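You operate a simulated robot arm through the tools that you are given. There is no shell and no other tool.

The job below is to be done with a simulated robot arm. You get a single attempt, and the scene is never put back.

## Task
Brush the chip in the small vice clean and lay it back in the long dish.
Fine: tighten the vice first, use the orange brush and stand it back in its cup; leave the vice wide open; the other chips stay dusty. Set down upright: orange brush. What is to be rubbed or washed off counts as gone when no trace of it is left.

Only the result counts: the job must be done as asked and must still hold three seconds after the hand-in. Knocking over, shifting, dropping, spilling or breaking anything else fails it.

## Robot
A 7-joint arm with a two-finger parallel gripper, fixed in place. Base frame: the origin is on the floor under the middle of its stand, x ahead of it, y to its left, z up; the work surface is at about z = 760. Readings come in mm, rad, newtons and seconds.
With the tool pointing down near the work surface it reaches from about 260 to 720 mm from the base axis. Its first joint turns from -2.897 to 2.897 rad. Payload 3.43 kg.
The tool frame sits at the grasp point between the pads (the TCP): z along the fingers, y along the line on which they close. The tips reach 34 mm beyond it. The gripper opens to 128 mm. The fingers are 24 mm wide and 12 mm thick; the gripper's body (48 by 130 mm) begins 96 mm behind the TCP.
Orientation is that of the tool frame in the base frame, as a unit quaternion [x, y, z, w]. With the fingers straight down and closing along the base's y, the tool's x points along the base's -x, its y along +y and its z along -z.

## Interface
- The arm moves only by the tool nudge_tool. Its argument "rows" is a list of rows, each a list of 6 numbers: the shift along the base's x, y, z in units of 40 mm (1.0 is 40 mm), then the turn, a rotation vector about the base's x, y, z in units of 5 degrees (1.0 is 5 degrees). In form: [[x, y, z, wx, wy, wz], ...]. A call has 1 to 20 rows; each row shifts and turns the commanded pose from where the row before left it. "grip" is the opening, from 0 (shut) to 1 (fully open), set as the call begins (left out, the last holds). A call with a number of a shift or a turn outside -1 to 1 is refused whole. Rows are played at 5 a second. More than 50 mm and 0.15 rad between two rows, or a gripper value outside its range, and nothing of the call is played. A pose out of reach is approached as far as the arm can. The call stops where the force on the tool passes 40 N (or 10 N more than at its start, if that is more) or the arm is blocked; 0.2 s more then pass. Each finger travels about 108 mm/s and halts on what it meets, pressing with about 43 N; the grip force reading is that of the motor and also rises with nothing between the fingers. The clock runs only during rows and for 0.2 s after the last one: add rows that do not move to give the fingers time. The reply holds the time, the measured pose of the TCP, the force on the tool along the base axes, the opening and the grip force, in the units named above and with some noise, with the torque about the TCP (base axes, N m) and any sound that the robot's microphone picked up.
- Cameras (640 x 400 px; columns grow to the right, rows downward): "scene" is fixed at [49.5, -510.5, 1558.6]; the picture's right is [0.59, -0.81, 0.00], its down [-0.47, -0.34, -0.82] and it looks along [0.66, 0.48, -0.58] (base axes); focal length 363 px, centre (320, 200). "wrist" rides on the gripper at [76, -11, -160] in the tool frame; the picture's right is [0.15, 0.99, 0.00], its down [-0.88, 0.13, -0.46] and it looks along [-0.45, 0.07, 0.89] (tool axes); focal length 234 px, centre (320, 200). There is no depth. A picture from a camera that has moved, and an enlarged one, comes with that camera's place and axes in the base frame and with its lens. The place of the scene camera against the robot may be out by one fixed shift of up to 18 mm in any direction.
- grab_frame(camera): a new picture of that camera. The clock stands still meanwhile.
- raise_lower(by): slides the trunk up (or, below 0, down) by that many mm; the arm rides with it, the base frame stays. It gives what a move gives, with no picture.
- close_up(camera, box): a new picture of the part [left, top, right, bottom] of that camera's present view, enlarged. The clock stands still meanwhile.
- close_job(): hands the job in; it is judged then, once.

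Nothing tells you positions but the pictures and the camera data. Unless the task says otherwise, let go and move clear before handing in.

The tools are called after "Request:" by a JSON object that holds its "op" and its "data". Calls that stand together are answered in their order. nudge_tool: Moves the arm, as the interface text tells. Its arguments: {"type":"object","properties":{"rows":{"type":"array","items":{"type":"array","items":{"type":"number"}}},"grip":{"type":"number"}},"required":["rows"]} The other tools are called the same way: raise_lower (by) moves the trunk up or down; grab_frame (camera) takes a picture; close_up (camera, box) takes an enlarged picture of a part of a camera's view; close_job () hands the job in.

At the start:

```text
time_s: 0.0
tool_pos: [556.6, -25.5, 1145.6]
tcp_rot: [0.001, 1.0, 0.001, 0.0]
contact_force: [-0.1, -0.6, -0.4]
torque: [-0.01, 0.04, -0.01]
width: 128.0
grasp_force: 0.0
trunk travel left (down, up): [-275.0, 49.0]
```

scene: 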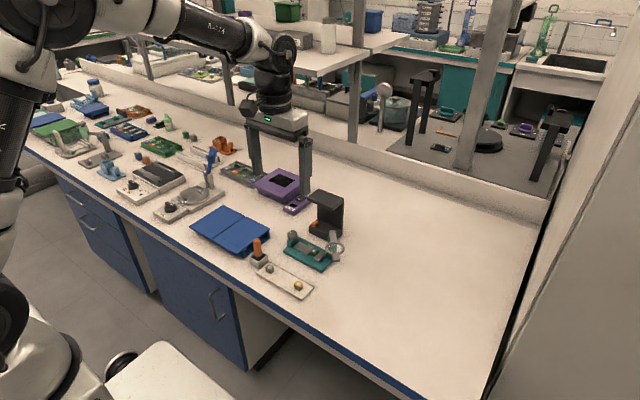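
wrist: 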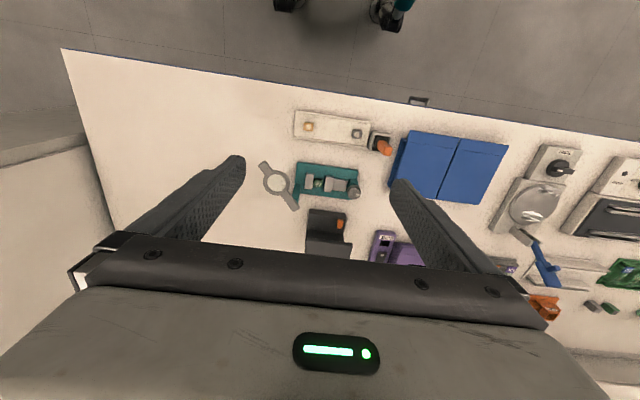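

I see a bench with a small teal vice, a long light dish with chips, an orange brush in a cup, and a ring-shaped item beside the vice. I'll take close-ups first to understand each thing.

Request:
{"op": "close_up", "data": {"camera": "scene", "box": [230, 180, 360, 300]}}

Request:
{"op": "close_up", "data": {"camera": "wrist", "box": [250, 90, 410, 260]}}

```text
3.33 times, centred on (295, 240) of scene
camera zoom: at [49.5, -510.5, 1558.6], right [0.59, -0.81, 0.0], down [-0.47, -0.34, -0.82], along [0.66, 0.48, -0.58], focal length 1210 px, centre (403, 67)
```

zoom: 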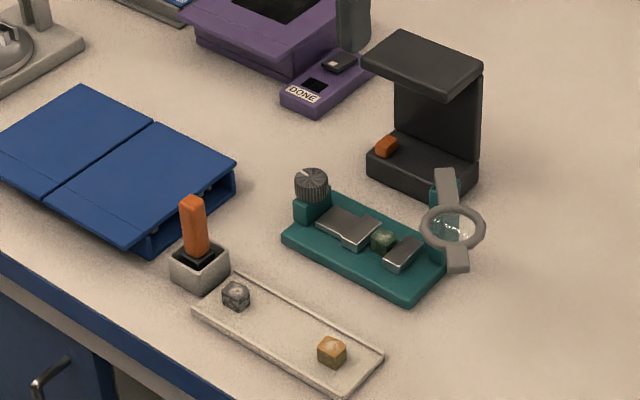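

```text
2.35 times, centred on (330, 175) of wrist
camera zoom: at [480.1, -36.1, 1307.2], right [-0.15, 0.99, 0.0], down [0.88, 0.13, 0.46], along [0.45, 0.07, -0.89], focal length 551 px, centre (296, 259)
```

zoom: 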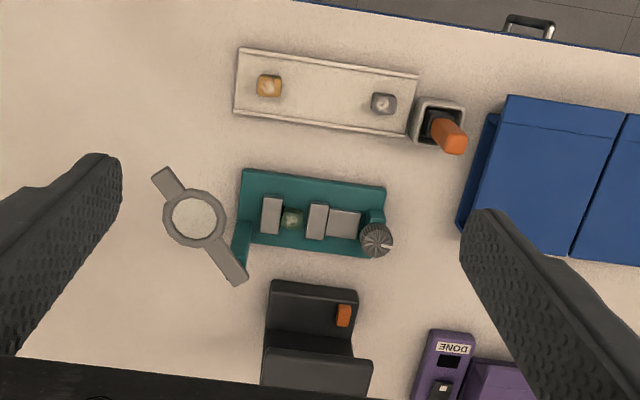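

I take the long dish to be near (572, 9), the brush cup near (573, 113) and the vice near (693, 17). The vice has a knob at its left end and the magnifier stands at its right. I'll come down to look closer, keeping the gripper open and well above everything.

Request:
{"op": "nudge_tool", "data": {"rows": [[0.17, 0.13, -0.98, 0, 0, 0], [0.17, 0.13, -0.98, 0, 0, 0], [0.17, 0.13, -0.98, 0, 0, 0], [0.17, 0.13, -0.98, 0, 0, 0], [0.17, 0.13, -0.98, 0, 0, 0], [0, 0, 0, 0, 0, 0]], "grip": 1}}

Request:
{"op": "grab_frame", "data": {"camera": "wrist"}}

Request:
{"op": "close_up", "data": {"camera": "wrist", "box": [240, 100, 400, 200]}}

```text
time_s: 1.4
tool_pos: [591.0, 1.0, 951.1]
tcp_rot: [-0.001, 1.0, 0.0, 0.001]
contact_force: [0.0, 0.2, 0.2]
torque: [0.01, -0.03, 0.0]
width: 127.8
grasp_force: 0.0
trunk travel left (down, up): [-275.0, 49.0]
```

```text
taken
camera wrist: at [514.1, -9.6, 1111.4], right [-0.15, 0.99, 0.0], down [0.88, 0.13, 0.46], along [0.45, 0.07, -0.89], focal length 234 px, centre (320, 200)
```

wrist: 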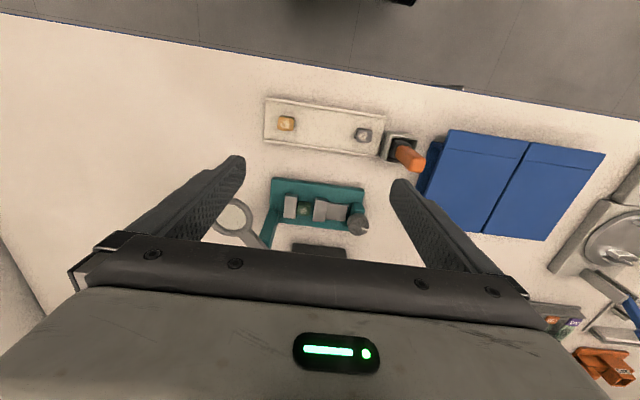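

```text
4.00 times, centred on (320, 150) of wrist
camera zoom: at [514.1, -9.6, 1111.4], right [-0.15, 0.99, 0.0], down [0.88, 0.13, 0.46], along [0.45, 0.07, -0.89], focal length 937 px, centre (320, 400)
```

zoom: 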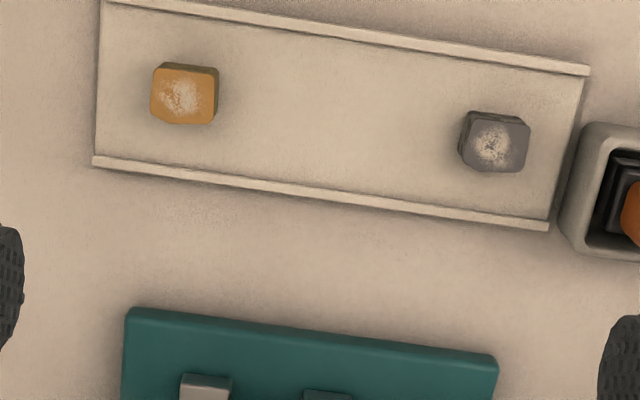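

The dish holds two dusty chips (amber and grey), and the vice sits just beyond it. I'll zoom in on the vice and on the cup.

Request:
{"op": "close_up", "data": {"camera": "wrist", "box": [250, 170, 380, 250]}}

Request:
{"op": "close_up", "data": {"camera": "wrist", "box": [360, 120, 450, 190]}}

Request:
{"op": "close_up", "data": {"camera": "scene", "box": [280, 220, 350, 275]}}

Request:
{"op": "close_up", "data": {"camera": "scene", "box": [240, 230, 320, 300]}}

```text
4.92 times, centred on (315, 210) of wrist
camera zoom: at [514.1, -9.6, 1111.4], right [-0.15, 0.99, 0.0], down [0.88, 0.13, 0.46], along [0.45, 0.07, -0.89], focal length 1153 px, centre (345, 151)
```

zoom: 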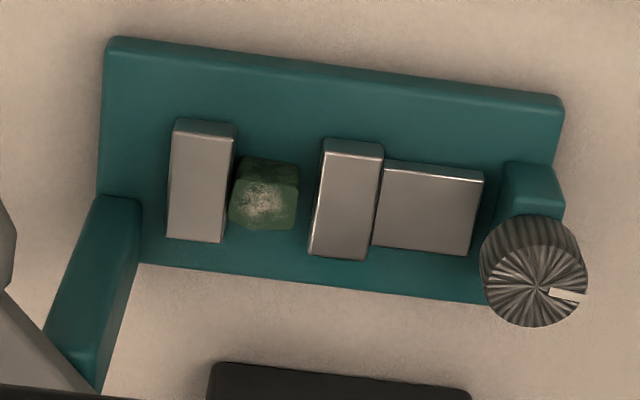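

```text
5.71 times, centred on (405, 155) of wrist
camera zoom: at [514.1, -9.6, 1111.4], right [-0.15, 0.99, 0.0], down [0.88, 0.13, 0.46], along [0.45, 0.07, -0.89], focal length 1338 px, centre (-166, 457)
```

zoom: 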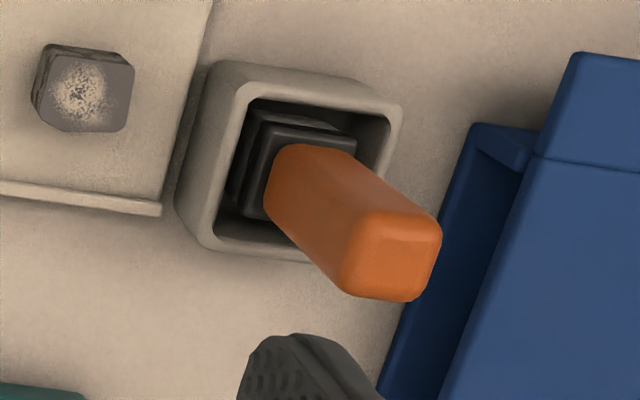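

```text
7.27 times, centred on (315, 248) of scene
camera zoom: at [49.5, -510.5, 1558.6], right [0.59, -0.81, 0.0], down [-0.47, -0.34, -0.82], along [0.66, 0.48, -0.58], focal length 2639 px, centre (356, -146)
```

zoom: 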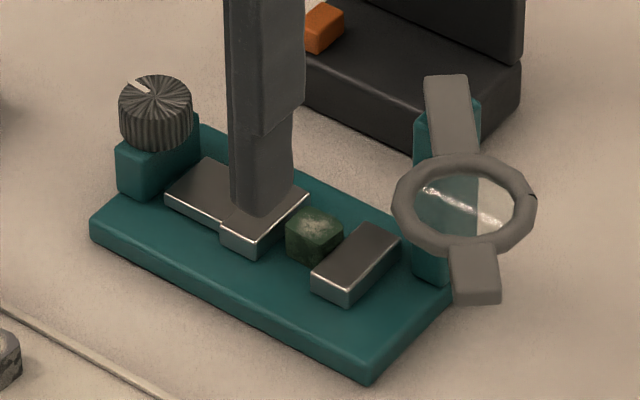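

```text
5.71 times, centred on (280, 265) of scene
camera zoom: at [49.5, -510.5, 1558.6], right [0.59, -0.81, 0.0], down [-0.47, -0.34, -0.82], along [0.66, 0.48, -0.58], focal length 2074 px, centre (549, -171)
```

zoom: 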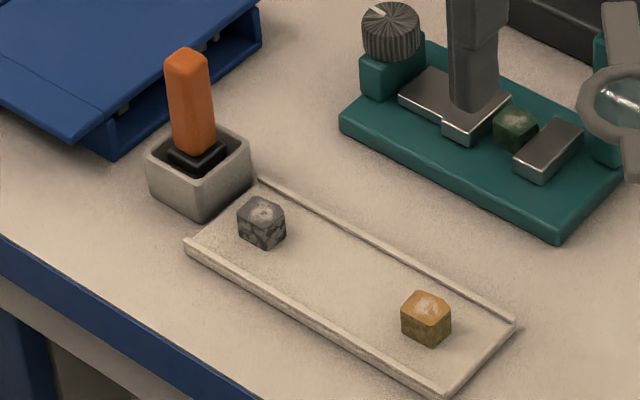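

The vice is aligned with y. I take its knob (vertical axis, about 32 mm wide, mark pointing to +y) to be near (698, 77) with its top at z≈820. The chip is near (697, -7), with a gap beside it. Next I'll hover above the knob and check the alignment with the wrist camera.

Request:
{"op": "nudge_tool", "data": {"rows": [[0.892, 0.633, 0, 0, 0, 0], [0.892, 0.633, 0, 0, 0, 0], [0.892, 0.633, 0, 0, 0, 0], [0, 0, -0.9, 0, 0, 0], [0, 0, -0.9, 0, 0, 0], [0, 0, 0, 0, 0, 0]], "grip": 0.45}}

Request:
{"op": "grab_frame", "data": {"camera": "wrist"}}

Request:
{"op": "close_up", "data": {"camera": "wrist", "box": [240, 120, 400, 220]}}

Request:
{"op": "close_up", "data": {"camera": "scene", "box": [260, 180, 360, 275]}}

```text
time_s: 2.8
tool_pos: [696.2, 77.1, 878.8]
tcp_rot: [0.0, 1.0, 0.001, 0.0]
contact_force: [0.2, 0.1, -0.8]
torque: [0.0, 0.02, -0.03]
width: 57.6
grasp_force: 0.0
trunk travel left (down, up): [-275.0, 49.0]
```

```text
taken
camera wrist: at [620.4, 66.1, 1039.0], right [-0.15, 0.99, 0.0], down [0.88, 0.13, 0.46], along [0.45, 0.07, -0.89], focal length 234 px, centre (320, 200)
```

wrist: 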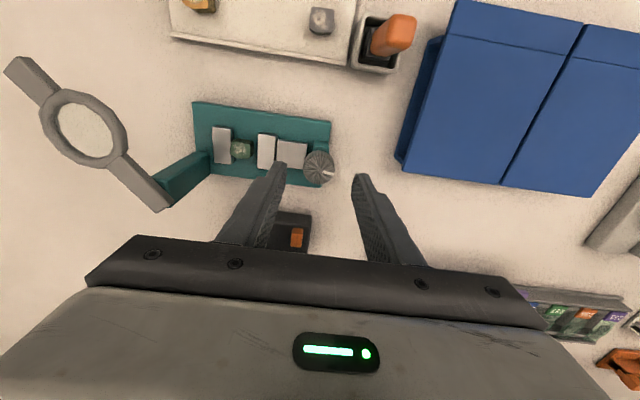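

```text
4.00 times, centred on (320, 170) of wrist
camera zoom: at [620.4, 66.1, 1039.0], right [-0.15, 0.99, 0.0], down [0.88, 0.13, 0.46], along [0.45, 0.07, -0.89], focal length 937 px, centre (320, 320)
```

zoom: 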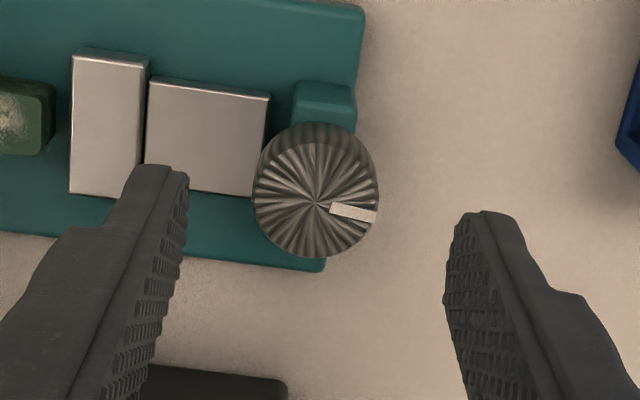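

```text
4.21 times, centred on (310, 228) of scene
camera zoom: at [49.5, -510.5, 1558.6], right [0.59, -0.81, 0.0], down [-0.47, -0.34, -0.82], along [0.66, 0.48, -0.58], focal length 1528 px, centre (362, 84)
```

zoom: 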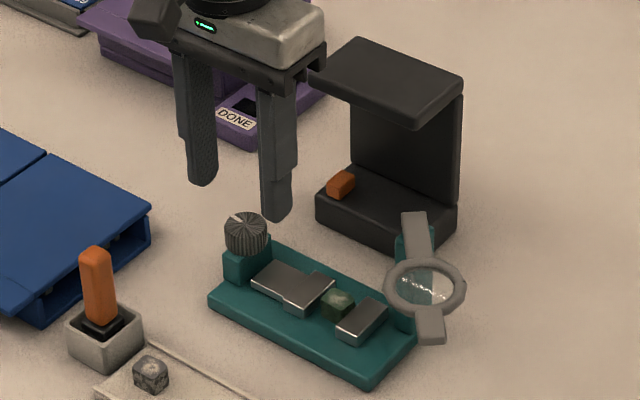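

The knob refines to (700, 77.5) with its top at z≈817, so I'm only a few mm off. I'll lower the tips around it and then close.

Request:
{"op": "nudge_tool", "data": {"rows": [[0.07, 0.01, 0, 0, 0, 0], [0, 0, -0.52, 0, 0, 0], [0, 0, -0.52, 0, 0, 0], [0, 0, 0, 0, 0, 0]], "grip": 0.45}}

Request:
{"op": "close_up", "data": {"camera": "wrist", "box": [240, 120, 400, 220]}}

Request:
{"op": "close_up", "data": {"camera": "scene", "box": [270, 210, 340, 270]}}

```text
time_s: 3.8
tool_pos: [699.2, 77.8, 837.6]
tcp_rot: [0.0, 1.0, 0.0, 0.0]
contact_force: [-0.5, -0.5, 0.5]
torque: [0.0, -0.01, 0.03]
width: 57.7
grasp_force: 0.1
trunk travel left (down, up): [-275.0, 49.0]
```

```text
4.00 times, centred on (320, 170) of wrist
camera zoom: at [623.7, 66.1, 997.8], right [-0.15, 0.99, 0.0], down [0.88, 0.13, 0.46], along [0.45, 0.07, -0.89], focal length 937 px, centre (320, 320)
```

zoom: 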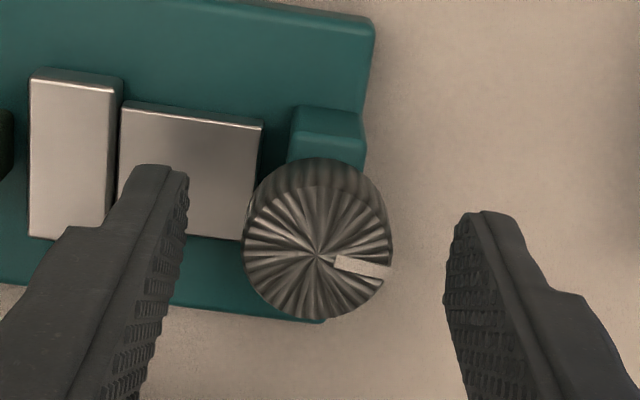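

```text
6.67 times, centred on (305, 240) of scene
camera zoom: at [49.5, -510.5, 1558.6], right [0.59, -0.81, 0.0], down [-0.47, -0.34, -0.82], along [0.66, 0.48, -0.58], focal length 2419 px, centre (420, -67)
```

zoom: 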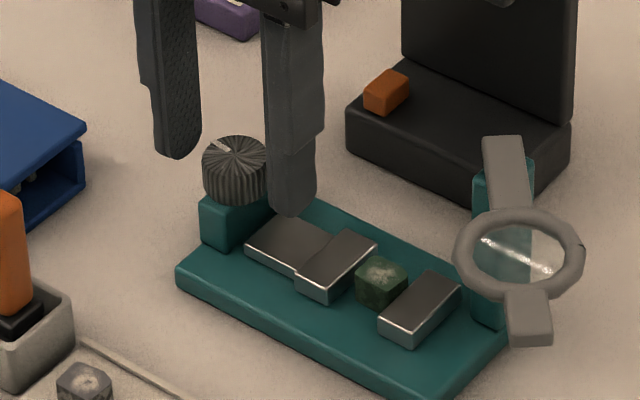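

The knob is centred between the fingers, with the tips about 13 mm below its top. I'll close on it now.

Request:
{"op": "nudge_tool", "data": {"rows": [[0.02, -0.01, -0.05, 0, 0, 0], [0, 0, 0, 0, 0, 0], [0, 0, 0, 0, 0, 0], [0, 0, 0, 0, 0, 0]], "grip": 0}}

Request:
{"op": "close_up", "data": {"camera": "wrist", "box": [240, 120, 400, 220]}}

```text
time_s: 4.8
tool_pos: [699.5, 75.8, 836.5]
tcp_rot: [0.0, 1.0, 0.0, 0.0]
contact_force: [-4.9, -2.8, 13.8]
torque: [-0.15, 1.38, 0.02]
width: 31.3
grasp_force: 44.9
trunk travel left (down, up): [-275.0, 49.0]
```

```text
4.00 times, centred on (320, 170) of wrist
camera zoom: at [624.0, 65.5, 997.1], right [-0.15, 0.99, 0.0], down [0.88, 0.13, 0.46], along [0.45, 0.07, -0.89], focal length 937 px, centre (320, 320)
```

zoom: 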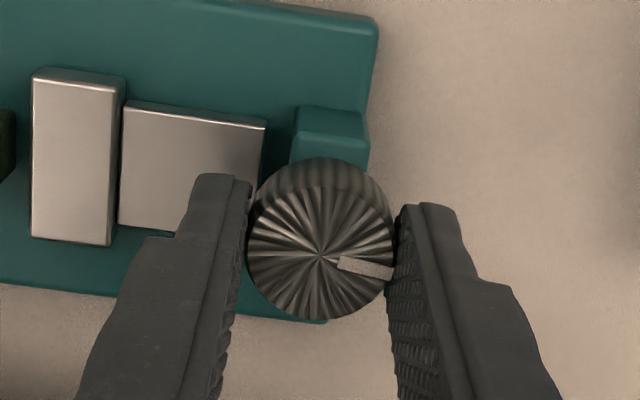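

The knob is gripped. I'll try a small clockwise turn (seen from above) and watch which way the jaw goes.

Request:
{"op": "nudge_tool", "data": {"rows": [[0, 0, 0.025, 0, 0, -1], [0, 0, 0, 0, 0, -1], [0, 0, 0, 0, 0, -1], [0, 0, 0, 0, 0, -1], [0, 0, 0, 0, 0, 0]], "grip": 0}}

Request:
{"op": "grab_frame", "data": {"camera": "wrist"}}

Request:
{"op": "close_up", "data": {"camera": "scene", "box": [270, 210, 340, 270]}}

```text
time_s: 6.0
tool_pos: [701.5, 75.7, 836.8]
tcp_rot: [0.174, 0.985, 0.001, 0.001]
contact_force: [-6.4, -4.8, 4.7]
torque: [-0.49, -0.67, 0.0]
width: 31.1
grasp_force: 44.7
trunk travel left (down, up): [-275.0, 49.0]
```

```text
taken
camera wrist: at [624.7, 92.2, 997.1], right [0.2, 0.98, 0.0], down [0.87, -0.18, 0.46], along [0.45, -0.09, -0.89], focal length 234 px, centre (320, 200)
```

wrist: 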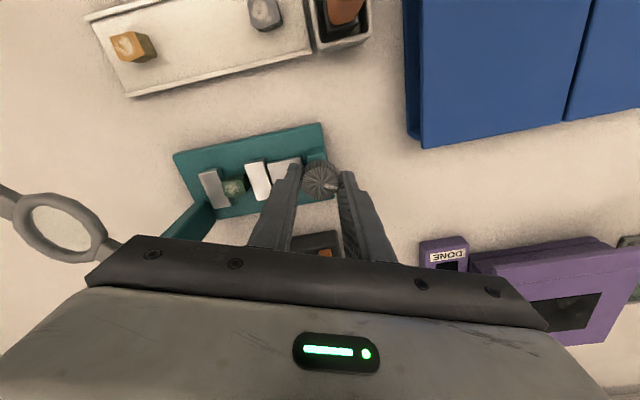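

```text
6.67 times, centred on (305, 240) of scene
camera zoom: at [49.5, -510.5, 1558.6], right [0.59, -0.81, 0.0], down [-0.47, -0.34, -0.82], along [0.66, 0.48, -0.58], focal length 2419 px, centre (420, -67)
```

zoom: 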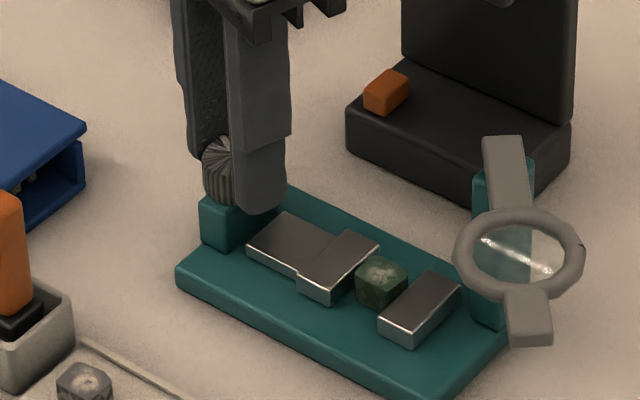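

The knob turned with the fingers and the jaw crept toward the chip, so clockwise tightens. I'll keep turning.

Request:
{"op": "nudge_tool", "data": {"rows": [[0, 0, 0, 0, 0, -1], [0, 0, 0, 0, 0, -1], [0, 0, 0, 0, 0, -1], [0, 0, 0, 0, 0, -1], [0, 0, 0, 0, 0, -1], [0, 0, 0, 0, 0, -1], [0, 0, 0, 0, 0, -1], [0, 0, 0, 0, 0, -1], [0, 0, 0, 0, 0, 0]], "grip": 0}}

Request:
{"op": "grab_frame", "data": {"camera": "wrist"}}

Request:
{"op": "close_up", "data": {"camera": "scene", "box": [270, 210, 340, 270]}}

```text
time_s: 8.0
tool_pos: [700.1, 76.3, 836.4]
tcp_rot: [0.501, 0.866, 0.0, 0.0]
contact_force: [-10.4, -10.1, 4.5]
torque: [-0.06, 0.51, -0.03]
width: 31.2
grasp_force: 44.8
trunk travel left (down, up): [-275.0, 49.0]
```

```text
taken
camera wrist: at [652.4, 136.5, 997.2], right [0.78, 0.62, 0.0], down [0.55, -0.7, 0.46], along [0.28, -0.36, -0.89], focal length 234 px, centre (320, 200)
```

wrist: 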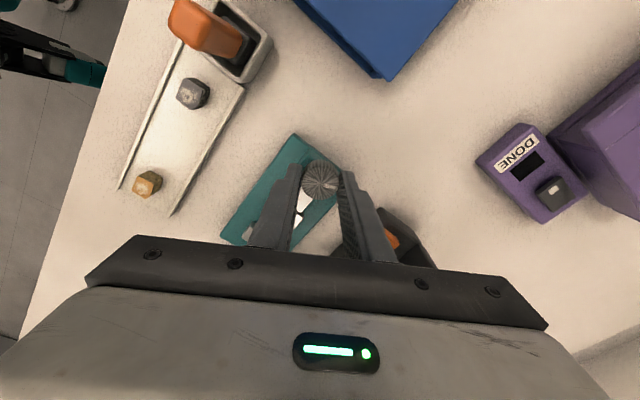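

```text
6.67 times, centred on (305, 240) of scene
camera zoom: at [49.5, -510.5, 1558.6], right [0.59, -0.81, 0.0], down [-0.47, -0.34, -0.82], along [0.66, 0.48, -0.58], focal length 2419 px, centre (420, -67)
```

zoom: 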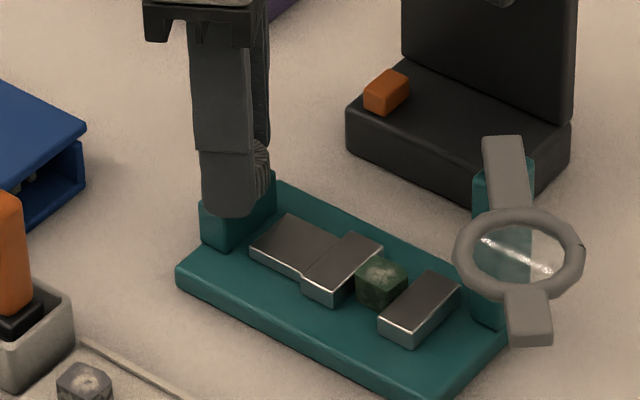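

The jaw advances about 3.5 mm per 60° and a small gap remains. I'll continue clockwise in steps, watching the torque.

Request:
{"op": "nudge_tool", "data": {"rows": [[0, 0, 0, 0, 0, -1], [0, 0, 0, 0, 0, -1], [0, 0, 0, 0, 0, -1], [0, 0, 0, 0, 0, -1], [0, 0, 0, 0, 0, -1], [0, 0, 0, 0, 0, -1], [0, 0, 0, 0, 0, -1], [0, 0, 0, 0, 0, -1], [0, 0, 0, 0, 0, 0]], "grip": 0}}

Request:
{"op": "close_up", "data": {"camera": "wrist", "box": [200, 110, 440, 260]}}

Request:
{"op": "close_up", "data": {"camera": "scene", "box": [270, 210, 340, 270]}}

```text
time_s: 10.0
tool_pos: [699.8, 75.5, 836.0]
tcp_rot: [0.767, 0.642, -0.001, 0.0]
contact_force: [-13.6, -10.6, 2.8]
torque: [-0.34, 0.41, 0.01]
width: 31.2
grasp_force: 45.0
trunk travel left (down, up): [-275.0, 49.0]
```

```text
2.67 times, centred on (320, 185) of wrist
camera zoom: at [701.6, 152.9, 997.1], right [1.0, -0.03, 0.0], down [-0.03, -0.89, 0.46], along [-0.01, -0.46, -0.89], focal length 624 px, centre (320, 240)
```

zoom: 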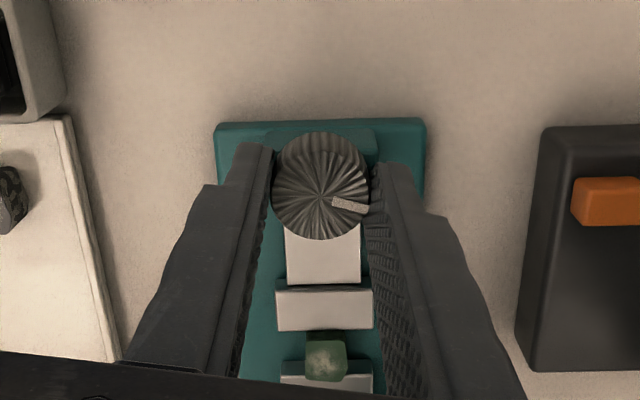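

```text
6.67 times, centred on (305, 240) of scene
camera zoom: at [49.5, -510.5, 1558.6], right [0.59, -0.81, 0.0], down [-0.47, -0.34, -0.82], along [0.66, 0.48, -0.58], focal length 2419 px, centre (420, -67)
```

zoom: 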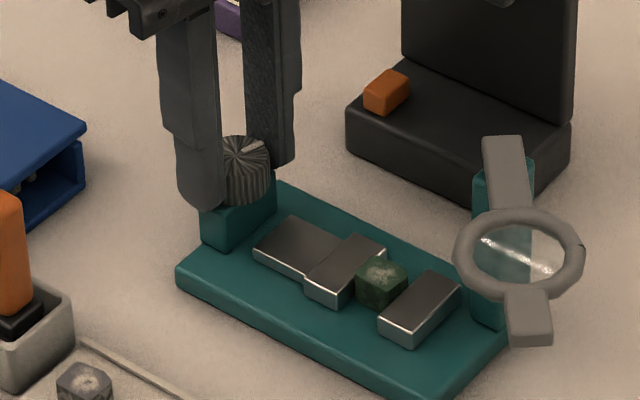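

The jaw has moved about 6 mm and is nearly at the chip. I'll turn further and watch for resistance.

Request:
{"op": "nudge_tool", "data": {"rows": [[0, 0, 0, 0, 0, -1], [0, 0, 0, 0, 0, -1], [0, 0, 0, 0, 0, -1], [0, 0, 0, 0, 0, -1], [0, 0, 0, 0, 0, -1], [0, 0, 0, 0, 0, -1], [0, 0, 0, 0, 0, -1], [0, 0, 0, 0, 0, -1], [0, 0, 0, 0, 0, 0]], "grip": 0}}

Request:
{"op": "close_up", "data": {"camera": "wrist", "box": [200, 110, 440, 260]}}

Request:
{"op": "close_up", "data": {"camera": "scene", "box": [270, 210, 340, 270]}}

```text
time_s: 12.0
tool_pos: [699.0, 77.0, 837.3]
tcp_rot: [0.94, 0.341, 0.0, 0.0]
contact_force: [-19.3, -8.8, 0.3]
torque: [0.08, 0.16, 0.06]
width: 31.0
grasp_force: 44.9
trunk travel left (down, up): [-275.0, 49.0]
```

```text
2.67 times, centred on (320, 185) of wrist
camera zoom: at [750.5, 133.7, 997.1], right [0.75, -0.66, 0.0], down [-0.59, -0.67, 0.46], along [-0.3, -0.34, -0.89], focal length 624 px, centre (320, 240)
```

zoom: 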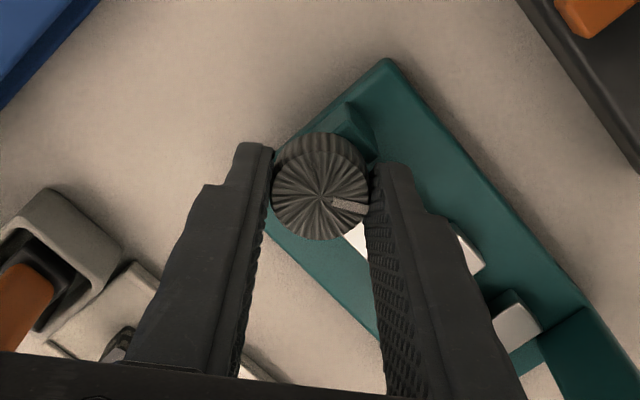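

```text
6.67 times, centred on (305, 240) of scene
camera zoom: at [49.5, -510.5, 1558.6], right [0.59, -0.81, 0.0], down [-0.47, -0.34, -0.82], along [0.66, 0.48, -0.58], focal length 2419 px, centre (420, -67)
```

zoom: 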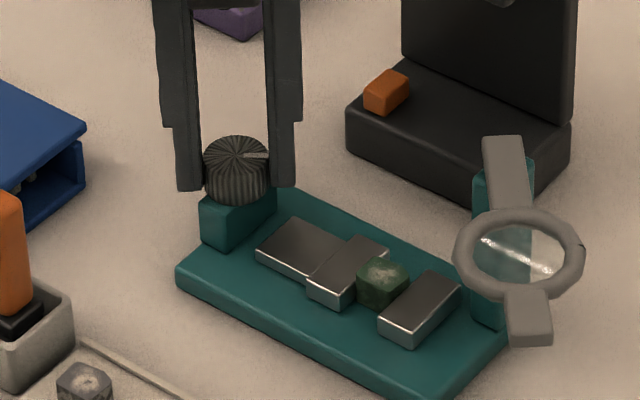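

The jaw is now at the chip or very nearly so. I'll relieve the sideways force by shifting the command slightly and continue turning to tighten.

Request:
{"op": "nudge_tool", "data": {"rows": [[-0.06, -0.02, 0, 0, 0, -1], [0, 0, 0, 0, 0, -1], [0, 0, 0, 0, 0, -1], [0, 0, 0, 0, 0, -1], [0, 0, 0, 0, 0, -1], [0, 0, 0, 0, 0, -1], [0, 0, 0, 0, 0, 0]], "grip": 0}}

Request:
{"op": "close_up", "data": {"camera": "wrist", "box": [200, 110, 440, 260]}}

Request:
{"op": "close_up", "data": {"camera": "scene", "box": [270, 210, 340, 270]}}

```text
time_s: 13.6
tool_pos: [700.0, 76.4, 837.5]
tcp_rot: [0.996, 0.087, 0.001, 0.0]
contact_force: [5.3, -1.2, 0.0]
torque: [0.02, -0.55, 0.29]
width: 31.9
grasp_force: 45.3
trunk travel left (down, up): [-275.0, 49.0]
```

```text
2.67 times, centred on (320, 185) of wrist
camera zoom: at [771.4, 100.6, 997.5], right [0.32, -0.95, 0.0], down [-0.85, -0.28, 0.45], along [-0.43, -0.14, -0.89], focal length 624 px, centre (320, 240)
```

zoom: 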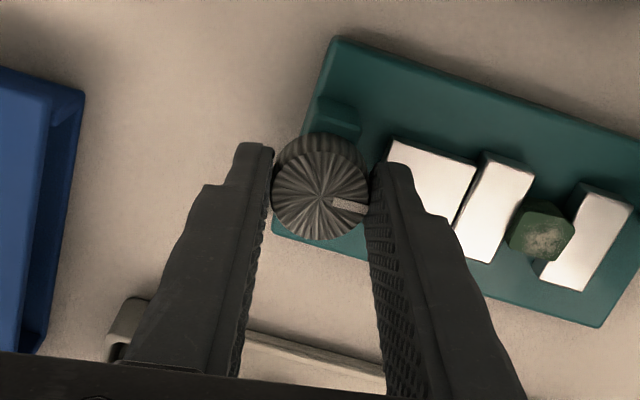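

```text
6.67 times, centred on (305, 240) of scene
camera zoom: at [49.5, -510.5, 1558.6], right [0.59, -0.81, 0.0], down [-0.47, -0.34, -0.82], along [0.66, 0.48, -0.58], focal length 2419 px, centre (420, -67)
```

zoom: 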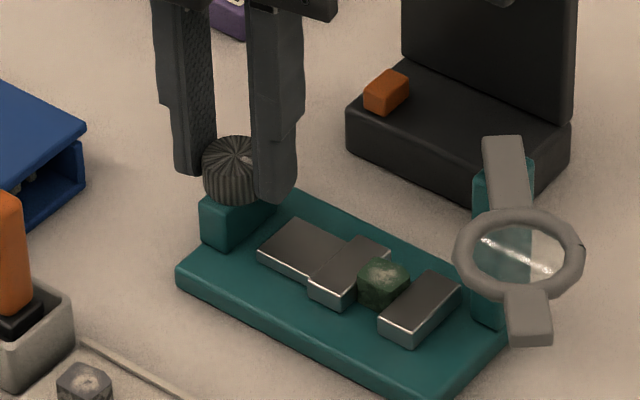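

Torque about z has appeared (0.29 N·m), so the jaw is starting to clamp. I'll turn in smaller steps to make it tight.

Request:
{"op": "nudge_tool", "data": {"rows": [[0, 0, 0, 0, 0, -1], [0, 0, 0, 0, 0, -1], [0, 0, 0, 0, 0, -1], [0, 0, 0, 0, 0, 0]], "grip": 0}}

Request:
{"op": "close_up", "data": {"camera": "wrist", "box": [200, 110, 440, 260]}}

Request:
{"op": "close_up", "data": {"camera": "scene", "box": [270, 210, 340, 270]}}

```text
time_s: 14.6
tool_pos: [700.1, 76.1, 837.9]
tcp_rot: [0.999, -0.043, 0.001, 0.0]
contact_force: [11.6, -0.2, 9.1]
torque: [-0.06, -0.69, 0.38]
width: 31.2
grasp_force: 44.9
trunk travel left (down, up): [-275.0, 49.0]
```

```text
2.67 times, centred on (320, 185) of wrist
camera zoom: at [774.8, 81.4, 997.5], right [0.06, -1.0, 0.0], down [-0.89, -0.05, 0.45], along [-0.45, -0.03, -0.89], focal length 624 px, centre (320, 240)
```

zoom: 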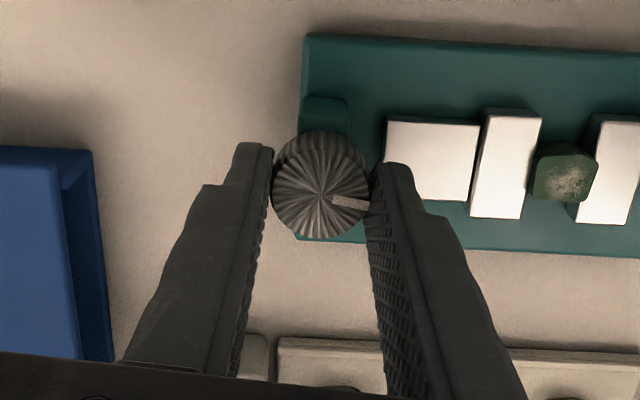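

```text
6.67 times, centred on (305, 240) of scene
camera zoom: at [49.5, -510.5, 1558.6], right [0.59, -0.81, 0.0], down [-0.47, -0.34, -0.82], along [0.66, 0.48, -0.58], focal length 2419 px, centre (420, -67)
```

zoom: 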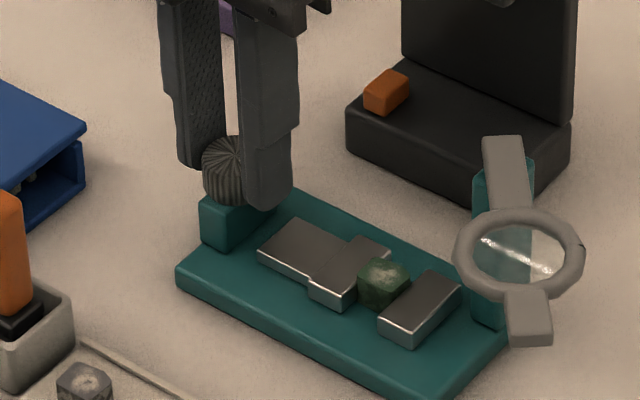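

Torque is up to 0.38 N·m and the chip now fills the gap. I'll turn a bit more to confirm the jaw has bottomed out.

Request:
{"op": "nudge_tool", "data": {"rows": [[0, 0, 0, 0, 0, -1], [0, 0, 0, 0, 0, -1], [0, 0, 0, 0, 0, -1], [0, 0, 0, 0, 0, 0]], "grip": 0}}

Request:
{"op": "close_up", "data": {"camera": "wrist", "box": [260, 130, 460, 230]}}

Request:
{"op": "close_up", "data": {"camera": "scene", "box": [290, 225, 340, 265]}}

```text
time_s: 15.6
tool_pos: [671.5, 78.5, 826.3]
tcp_rot: [0.994, -0.108, 0.005, -0.001]
contact_force: [14.2, 3.2, 36.6]
torque: [-0.27, -0.9, 0.22]
width: 17.5
grasp_force: 45.4
out of reach, approached as far as the arm can: row 1, 3
trunk travel left (down, up): [-275.0, 49.0]
```

```text
3.20 times, centred on (360, 180) of wrist
camera zoom: at [747.0, 73.4, 988.6], right [-0.07, -1.0, 0.0], down [-0.89, 0.06, 0.45], along [-0.45, 0.03, -0.89], focal length 749 px, centre (192, 264)
```

zoom: 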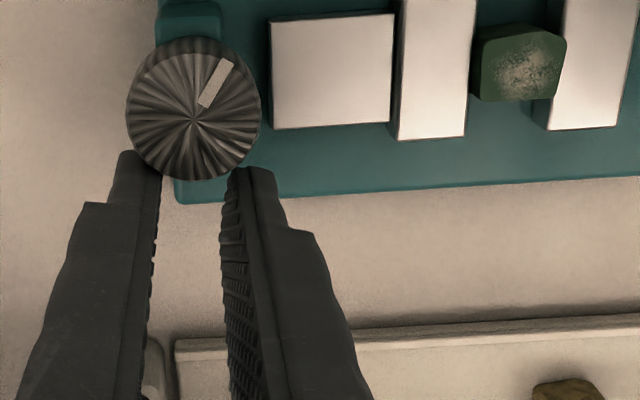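

```text
10.00 times, centred on (315, 245) of scene
camera zoom: at [49.5, -510.5, 1558.6], right [0.59, -0.81, 0.0], down [-0.47, -0.34, -0.82], along [0.66, 0.48, -0.58], focal length 3629 px, centre (370, -250)
```

zoom: 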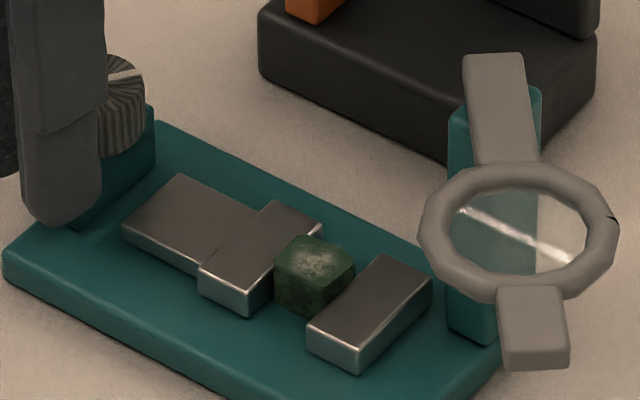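

The arm hit its turning limit at the end and the fingers slipped off toward -x. The vice itself hasn't shifted. I'll open first, then back the turn off and rise clear.

Request:
{"op": "nudge_tool", "data": {"rows": [[0, 0, 0, 0, 0, 0], [0, 0, 0, 0, 0, 0], [0, 0, 0.1, 0, 0, 0]], "grip": 0.5}}

Request:
{"op": "close_up", "data": {"camera": "wrist", "box": [200, 110, 440, 260]}}

Request:
{"op": "close_up", "data": {"camera": "scene", "box": [270, 200, 350, 270]}}

```text
time_s: 16.4
tool_pos: [669.8, 77.6, 825.5]
tcp_rot: [0.994, -0.108, -0.001, 0.0]
contact_force: [-0.1, 0.4, -0.1]
torque: [0.0, -0.02, 0.01]
width: 64.1
grasp_force: 0.0
trunk travel left (down, up): [-275.0, 49.0]
```

```text
2.67 times, centred on (320, 185) of wrist
camera zoom: at [747.0, 72.7, 986.1], right [-0.07, -1.0, 0.0], down [-0.89, 0.06, 0.46], along [-0.46, 0.03, -0.89], focal length 624 px, centre (320, 240)
```

zoom: 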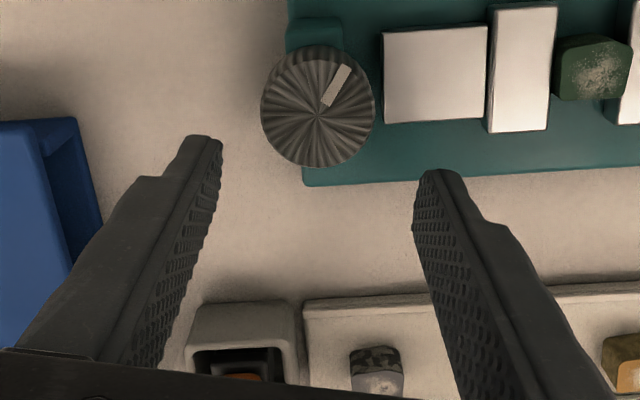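

```text
5.71 times, centred on (310, 235) of scene
camera zoom: at [49.5, -510.5, 1558.6], right [0.59, -0.81, 0.0], down [-0.47, -0.34, -0.82], along [0.66, 0.48, -0.58], focal length 2074 px, centre (377, 0)
```

zoom: 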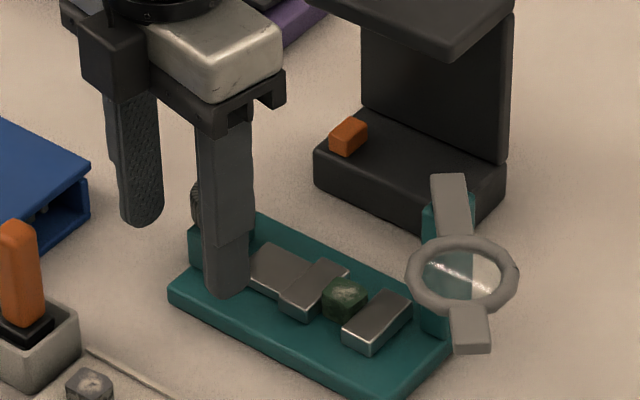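

The fingers are free with no force on them. I'll rise and unwind the turn before regripping from a better angle.

Request:
{"op": "nudge_tool", "data": {"rows": [[-0.7, 0, 0.2, 0, 0, 1], [0, 0, 0.3, 0, 0, 1], [0, 0, 0.5, 0, 0, 1], [0, 0, 0.6, 0, 0, 1], [0, 0, 0, 0, 0, 0]], "grip": 0.5}}

Request:
{"op": "close_up", "data": {"camera": "wrist", "box": [200, 110, 440, 260]}}

Request:
{"op": "close_up", "data": {"camera": "scene", "box": [270, 210, 340, 270]}}

```text
time_s: 17.6
tool_pos: [642.7, 77.6, 889.6]
tcp_rot: [0.998, 0.067, 0.0, 0.0]
contact_force: [-0.2, 0.6, -0.4]
torque: [0.01, -0.02, -0.02]
width: 64.0
grasp_force: 0.0
trunk travel left (down, up): [-275.0, 49.0]
```

```text
2.67 times, centred on (320, 185) of wrist
camera zoom: at [716.1, 98.9, 1050.9], right [0.28, -0.96, 0.0], down [-0.86, -0.25, 0.46], along [-0.44, -0.13, -0.89], focal length 624 px, centre (320, 240)
```

zoom: 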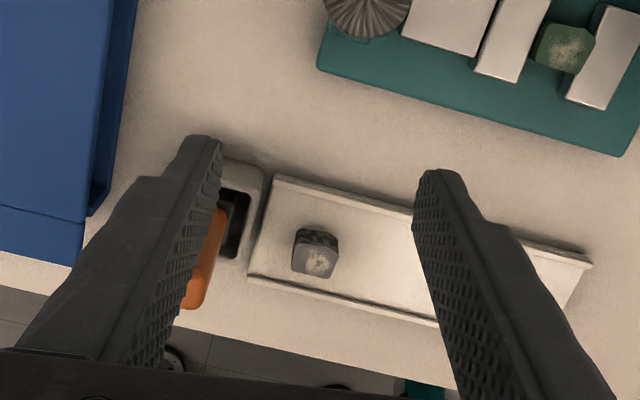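

```text
6.67 times, centred on (305, 240) of scene
camera zoom: at [49.5, -510.5, 1558.6], right [0.59, -0.81, 0.0], down [-0.47, -0.34, -0.82], along [0.66, 0.48, -0.58], focal length 2419 px, centre (420, -67)
```

zoom: 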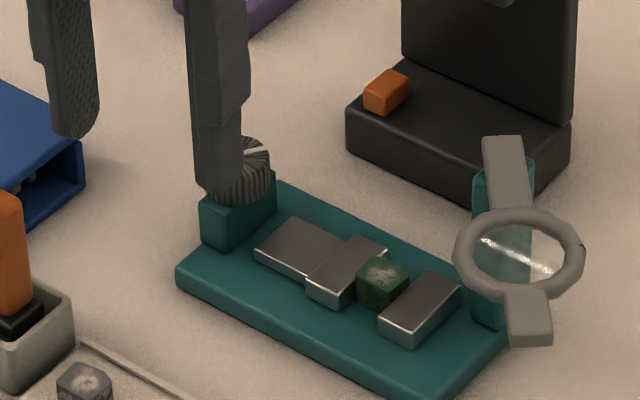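

The jaw backed off a little when the fingers slipped, so I'll tighten again. First I'll unwind the wrist to the start yaw at this height, clear of everything.

Request:
{"op": "nudge_tool", "data": {"rows": [[0.2, 0, 0.1, 0, 0, 1], [0.2, 0, 0.1, 0, 0, 1], [0.2, 0, 0, 0, 0, 1], [0.2, 0, 0, 0, 0, 1], [0, 0, 0, 0, 0, 1], [0, 0, 0, 0, 0, 1], [0, 0, 0, 0, 0, 1], [0, 0, 0, 0, 0, 1], [0, 0, 0, 0, 0, 1], [0, 0, 0, 0, 0, 1], [0, 0, 0, 0, 0, 1], [0, 0, 0, 0, 0, 1], [0, 0, 0, 0, 0, 1], [0, 0, 0, 0, 0, 1], [0, 0, 0, 0, 0, 1], [0, 0, 0, 0, 0, 1], [0, 0, 0, 0, 0, 1], [0, 0, 0, 0, 0, 1], [0, 0, 0, 0, 0, 1], [0, 0, 0, 0, 0, 1]], "grip": 0.45}}

Request:
{"op": "nudge_tool", "data": {"rows": [[0, 0, 0, 0, 0, 1], [0, 0, 0, 0, 0, 1], [0, 0, 0, 0, 0, 1], [0, 0, 0, 0, 0, 1], [0, 0, 0, 0, 0, 1], [0, 0, 0, 0, 0, 1], [0, 0, 0, 0, 0, 1], [0, 0, 0, 0, 0, 1], [0, 0, 0, 0, 0, 1], [0, 0, 0, 0, 0, 1], [0, 0, 0, 0, 0, 1], [0, 0, 0, 0, 0, 1], [0, 0, 0, 0, 0, 1], [0, 0, 0, 0, 0, 1], [0, 0, 0, 0, 0, 0.46], [0, 0, 0, 0, 0, 0]], "grip": 0.45}}

Request:
{"op": "grab_frame", "data": {"camera": "wrist"}}

Request:
{"op": "close_up", "data": {"camera": "wrist", "box": [200, 110, 360, 210]}}

```text
time_s: 21.8
tool_pos: [675.0, 77.8, 898.1]
tcp_rot: [0.591, 0.807, 0.0, 0.0]
contact_force: [-0.6, -0.1, -0.4]
torque: [0.01, 0.02, 0.01]
width: 57.6
grasp_force: 0.0
trunk travel left (down, up): [-275.0, 49.0]
```

```text
time_s: 25.2
tool_pos: [674.6, 78.9, 897.8]
tcp_rot: [0.001, 1.0, 0.0, 0.0]
contact_force: [-0.1, -0.2, -0.2]
torque: [0.0, 0.01, 0.0]
width: 57.9
grasp_force: 0.0
trunk travel left (down, up): [-275.0, 49.0]
```

```text
taken
camera wrist: at [598.8, 67.1, 1058.4], right [-0.15, 0.99, 0.0], down [0.88, 0.13, 0.46], along [0.45, 0.07, -0.89], focal length 234 px, centre (320, 200)
```

wrist: 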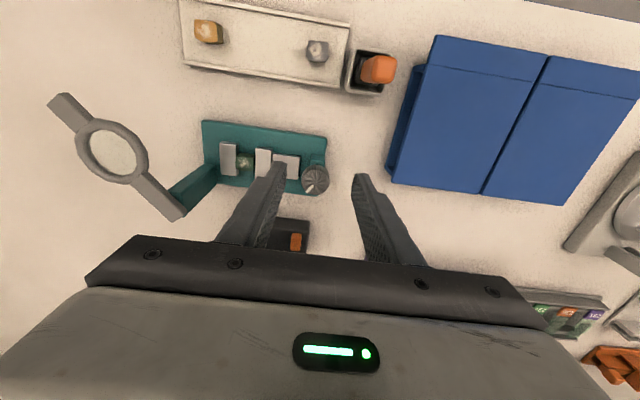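

```text
4.00 times, centred on (280, 160) of wrist
camera zoom: at [598.8, 67.1, 1058.4], right [-0.15, 0.99, 0.0], down [0.88, 0.13, 0.46], along [0.45, 0.07, -0.89], focal length 937 px, centre (480, 360)
```

zoom: 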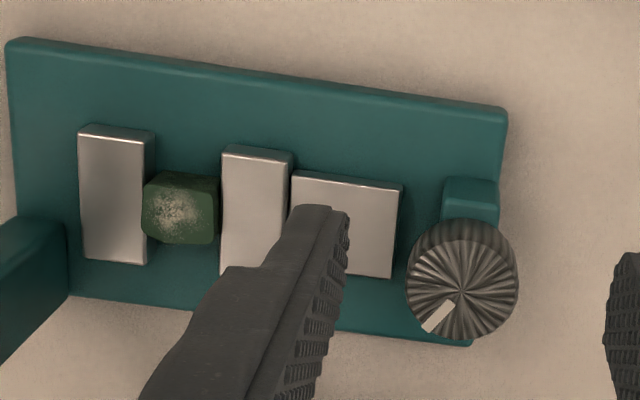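

From here the knob is again at (700, 77.4) and its mark now points to about -33°. I'll regrip at this yaw, which leaves plenty of turning range.

Request:
{"op": "nudge_tool", "data": {"rows": [[0.635, -0.012, 0, 0, 0, 0], [0, 0, -0.77, 0, 0, 0], [0, 0, -0.77, 0, 0, 0], [0, 0, 0, 0, 0, 0]], "grip": 0.45}}

Request:
{"op": "nudge_tool", "data": {"rows": [[0, 0, 0, 0, 0, 0], [0, 0, 0, 0, 0, 0], [0, 0, 0, 0, 0, 0]], "grip": 0}}

Request:
{"op": "close_up", "data": {"camera": "wrist", "box": [200, 110, 440, 260]}}

```text
time_s: 26.2
tool_pos: [701.2, 78.0, 836.3]
tcp_rot: [0.001, 1.0, 0.001, 0.0]
contact_force: [0.5, 0.1, 0.6]
torque: [0.0, 0.0, -0.01]
width: 57.5
grasp_force: 0.2
trunk travel left (down, up): [-275.0, 49.0]
```

```text
time_s: 27.0
tool_pos: [700.5, 76.8, 835.4]
tcp_rot: [0.001, 1.0, -0.001, 0.0]
contact_force: [0.1, -4.0, -1.4]
torque: [-0.15, -0.37, 0.02]
width: 31.5
grasp_force: 44.8
trunk travel left (down, up): [-275.0, 49.0]
```

```text
2.67 times, centred on (320, 185) of wrist
camera zoom: at [624.5, 65.9, 996.4], right [-0.14, 0.99, 0.0], down [0.88, 0.13, 0.46], along [0.45, 0.06, -0.89], focal length 624 px, centre (320, 240)
```

zoom: 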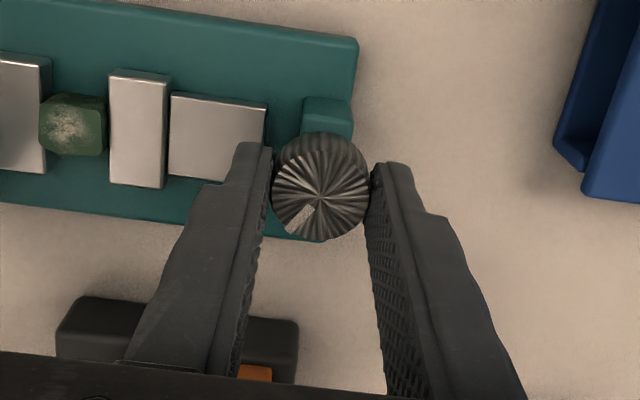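

Gripped again and well centred. I'll turn clockwise 50° and check the torque.

Request:
{"op": "nudge_tool", "data": {"rows": [[0, 0, 0, 0, 0, -1], [0, 0, 0, 0, 0, -1], [0, 0, 0, 0, 0, -1], [0, 0, 0, 0, 0, -1], [0, 0, 0, 0, 0, -1], [0, 0, 0, 0, 0, -1], [0, 0, 0, 0, 0, -1], [0, 0, 0, 0, 0, -1], [0, 0, 0, 0, 0, -1], [0, 0, 0, 0, 0, -1], [0, 0, 0, 0, 0, 0]], "grip": 0}}

Request:
{"op": "close_up", "data": {"camera": "wrist", "box": [200, 110, 440, 260]}}

Request:
{"op": "close_up", "data": {"camera": "scene", "box": [270, 210, 340, 270]}}

```text
time_s: 29.4
tool_pos: [699.9, 75.2, 836.3]
tcp_rot: [0.424, 0.906, 0.0, 0.0]
contact_force: [1.5, -12.7, -5.4]
torque: [-0.4, -0.02, 0.26]
width: 31.3
grasp_force: 45.4
trunk travel left (down, up): [-275.0, 49.0]
```

```text
2.67 times, centred on (320, 185) of wrist
camera zoom: at [643.2, 127.3, 996.5], right [0.67, 0.75, 0.0], down [0.66, -0.59, 0.46], along [0.34, -0.3, -0.89], focal length 624 px, centre (320, 240)
```

zoom: 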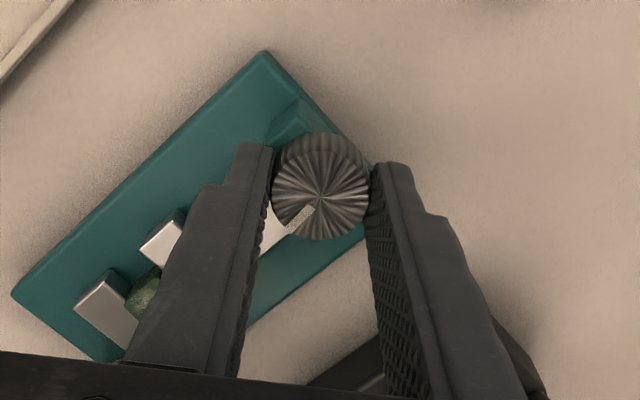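

```text
6.67 times, centred on (305, 240) of scene
camera zoom: at [49.5, -510.5, 1558.6], right [0.59, -0.81, 0.0], down [-0.47, -0.34, -0.82], along [0.66, 0.48, -0.58], focal length 2419 px, centre (420, -67)
```

zoom: 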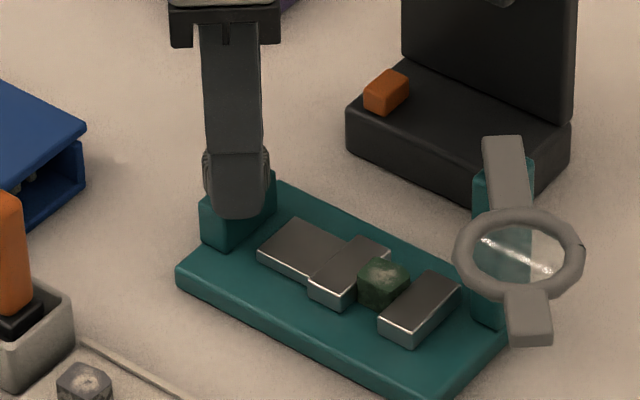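

Torque is building and the jaw is at its closed place. I'll turn a little more to make it firm.

Request:
{"op": "nudge_tool", "data": {"rows": [[0, 0.03, 0.03, 0, 0, -1], [0, 0, 0, 0, 0, -1], [0, 0, 0, 0, 0, -1], [0, 0, 0, 0, 0, -1], [0, 0, 0, 0, 0, 0]], "grip": 0}}

Request:
{"op": "close_up", "data": {"camera": "wrist", "box": [200, 110, 440, 260]}}

Request:
{"op": "close_up", "data": {"camera": "scene", "box": [270, 210, 340, 270]}}

```text
time_s: 30.6
tool_pos: [699.1, 77.9, 836.1]
tcp_rot: [0.575, 0.818, -0.001, -0.002]
contact_force: [-6.6, -14.7, -13.0]
torque: [-0.46, 0.35, 0.32]
width: 31.1
grasp_force: 45.4
trunk travel left (down, up): [-275.0, 49.0]
```

```text
2.67 times, centred on (320, 185) of wrist
camera zoom: at [663.7, 145.3, 997.1], right [0.88, 0.47, 0.0], down [0.42, -0.78, 0.45], along [0.21, -0.4, -0.89], focal length 624 px, centre (320, 240)
```

zoom: 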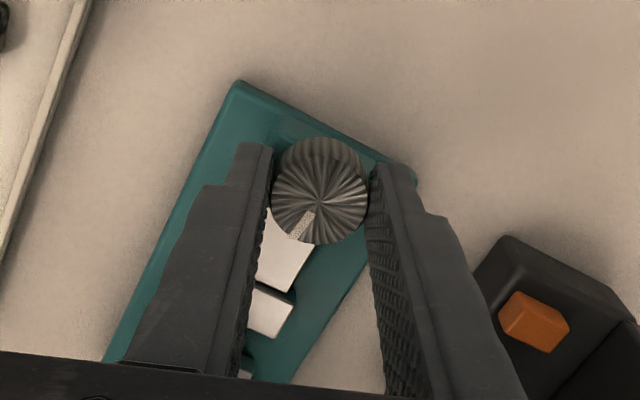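

```text
6.67 times, centred on (305, 240) of scene
camera zoom: at [49.5, -510.5, 1558.6], right [0.59, -0.81, 0.0], down [-0.47, -0.34, -0.82], along [0.66, 0.48, -0.58], focal length 2419 px, centre (420, -67)
```

zoom: 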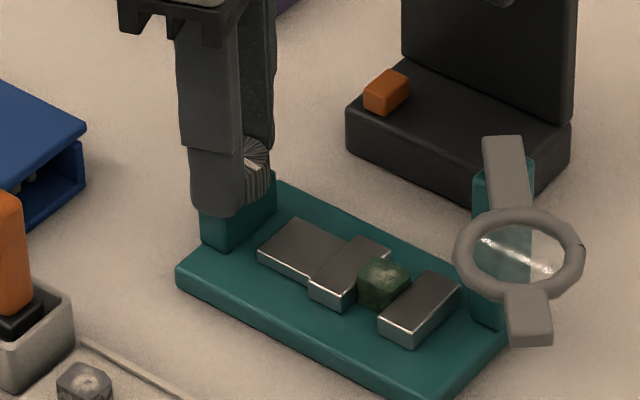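

It's tightening and the knob still follows. I'll go 20° further for a firm clamp.

Request:
{"op": "nudge_tool", "data": {"rows": [[0, 0, 0.03, 0, 0, -1], [0, 0, 0, 0, 0, -1], [0, 0, 0, 0, 0, -1], [0, 0, 0, 0, 0, -1], [0, 0, 0, 0, 0, 0]], "grip": 0}}

Request:
{"op": "close_up", "data": {"camera": "wrist", "box": [200, 110, 440, 260]}}

Request:
{"op": "close_up", "data": {"camera": "scene", "box": [270, 210, 340, 270]}}

```text
time_s: 31.8
tool_pos: [700.5, 78.1, 837.4]
tcp_rot: [0.708, 0.706, -0.001, -0.001]
contact_force: [-10.5, -10.3, -15.8]
torque: [0.05, 0.39, 0.45]
width: 31.2
grasp_force: 45.1
trunk travel left (down, up): [-275.0, 49.0]
```

```text
2.67 times, centred on (320, 185) of wrist
camera zoom: at [689.3, 154.1, 998.3], right [0.99, 0.14, 0.0], down [0.13, -0.88, 0.45], along [0.06, -0.45, -0.89], focal length 624 px, centre (320, 240)
```

zoom: 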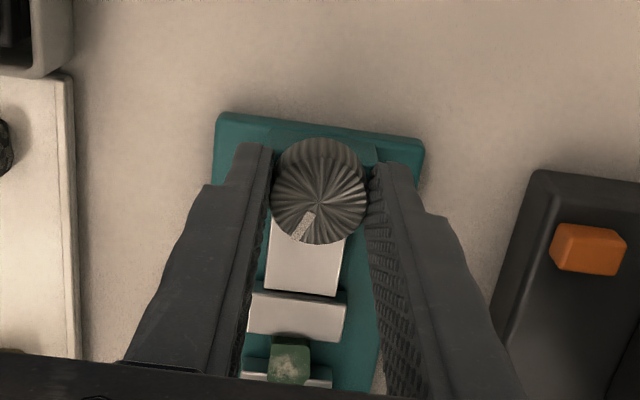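

```text
6.67 times, centred on (305, 240) of scene
camera zoom: at [49.5, -510.5, 1558.6], right [0.59, -0.81, 0.0], down [-0.47, -0.34, -0.82], along [0.66, 0.48, -0.58], focal length 2419 px, centre (420, -67)
```

zoom: 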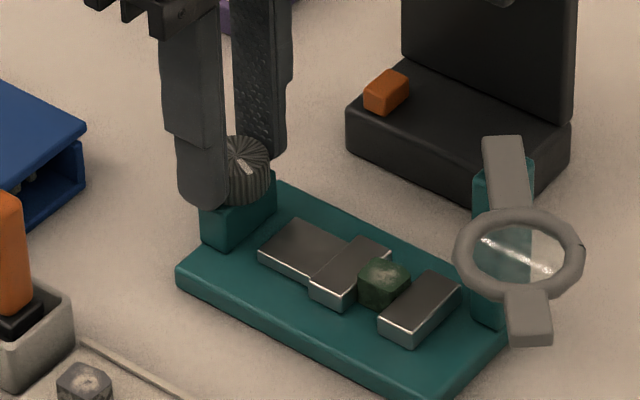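

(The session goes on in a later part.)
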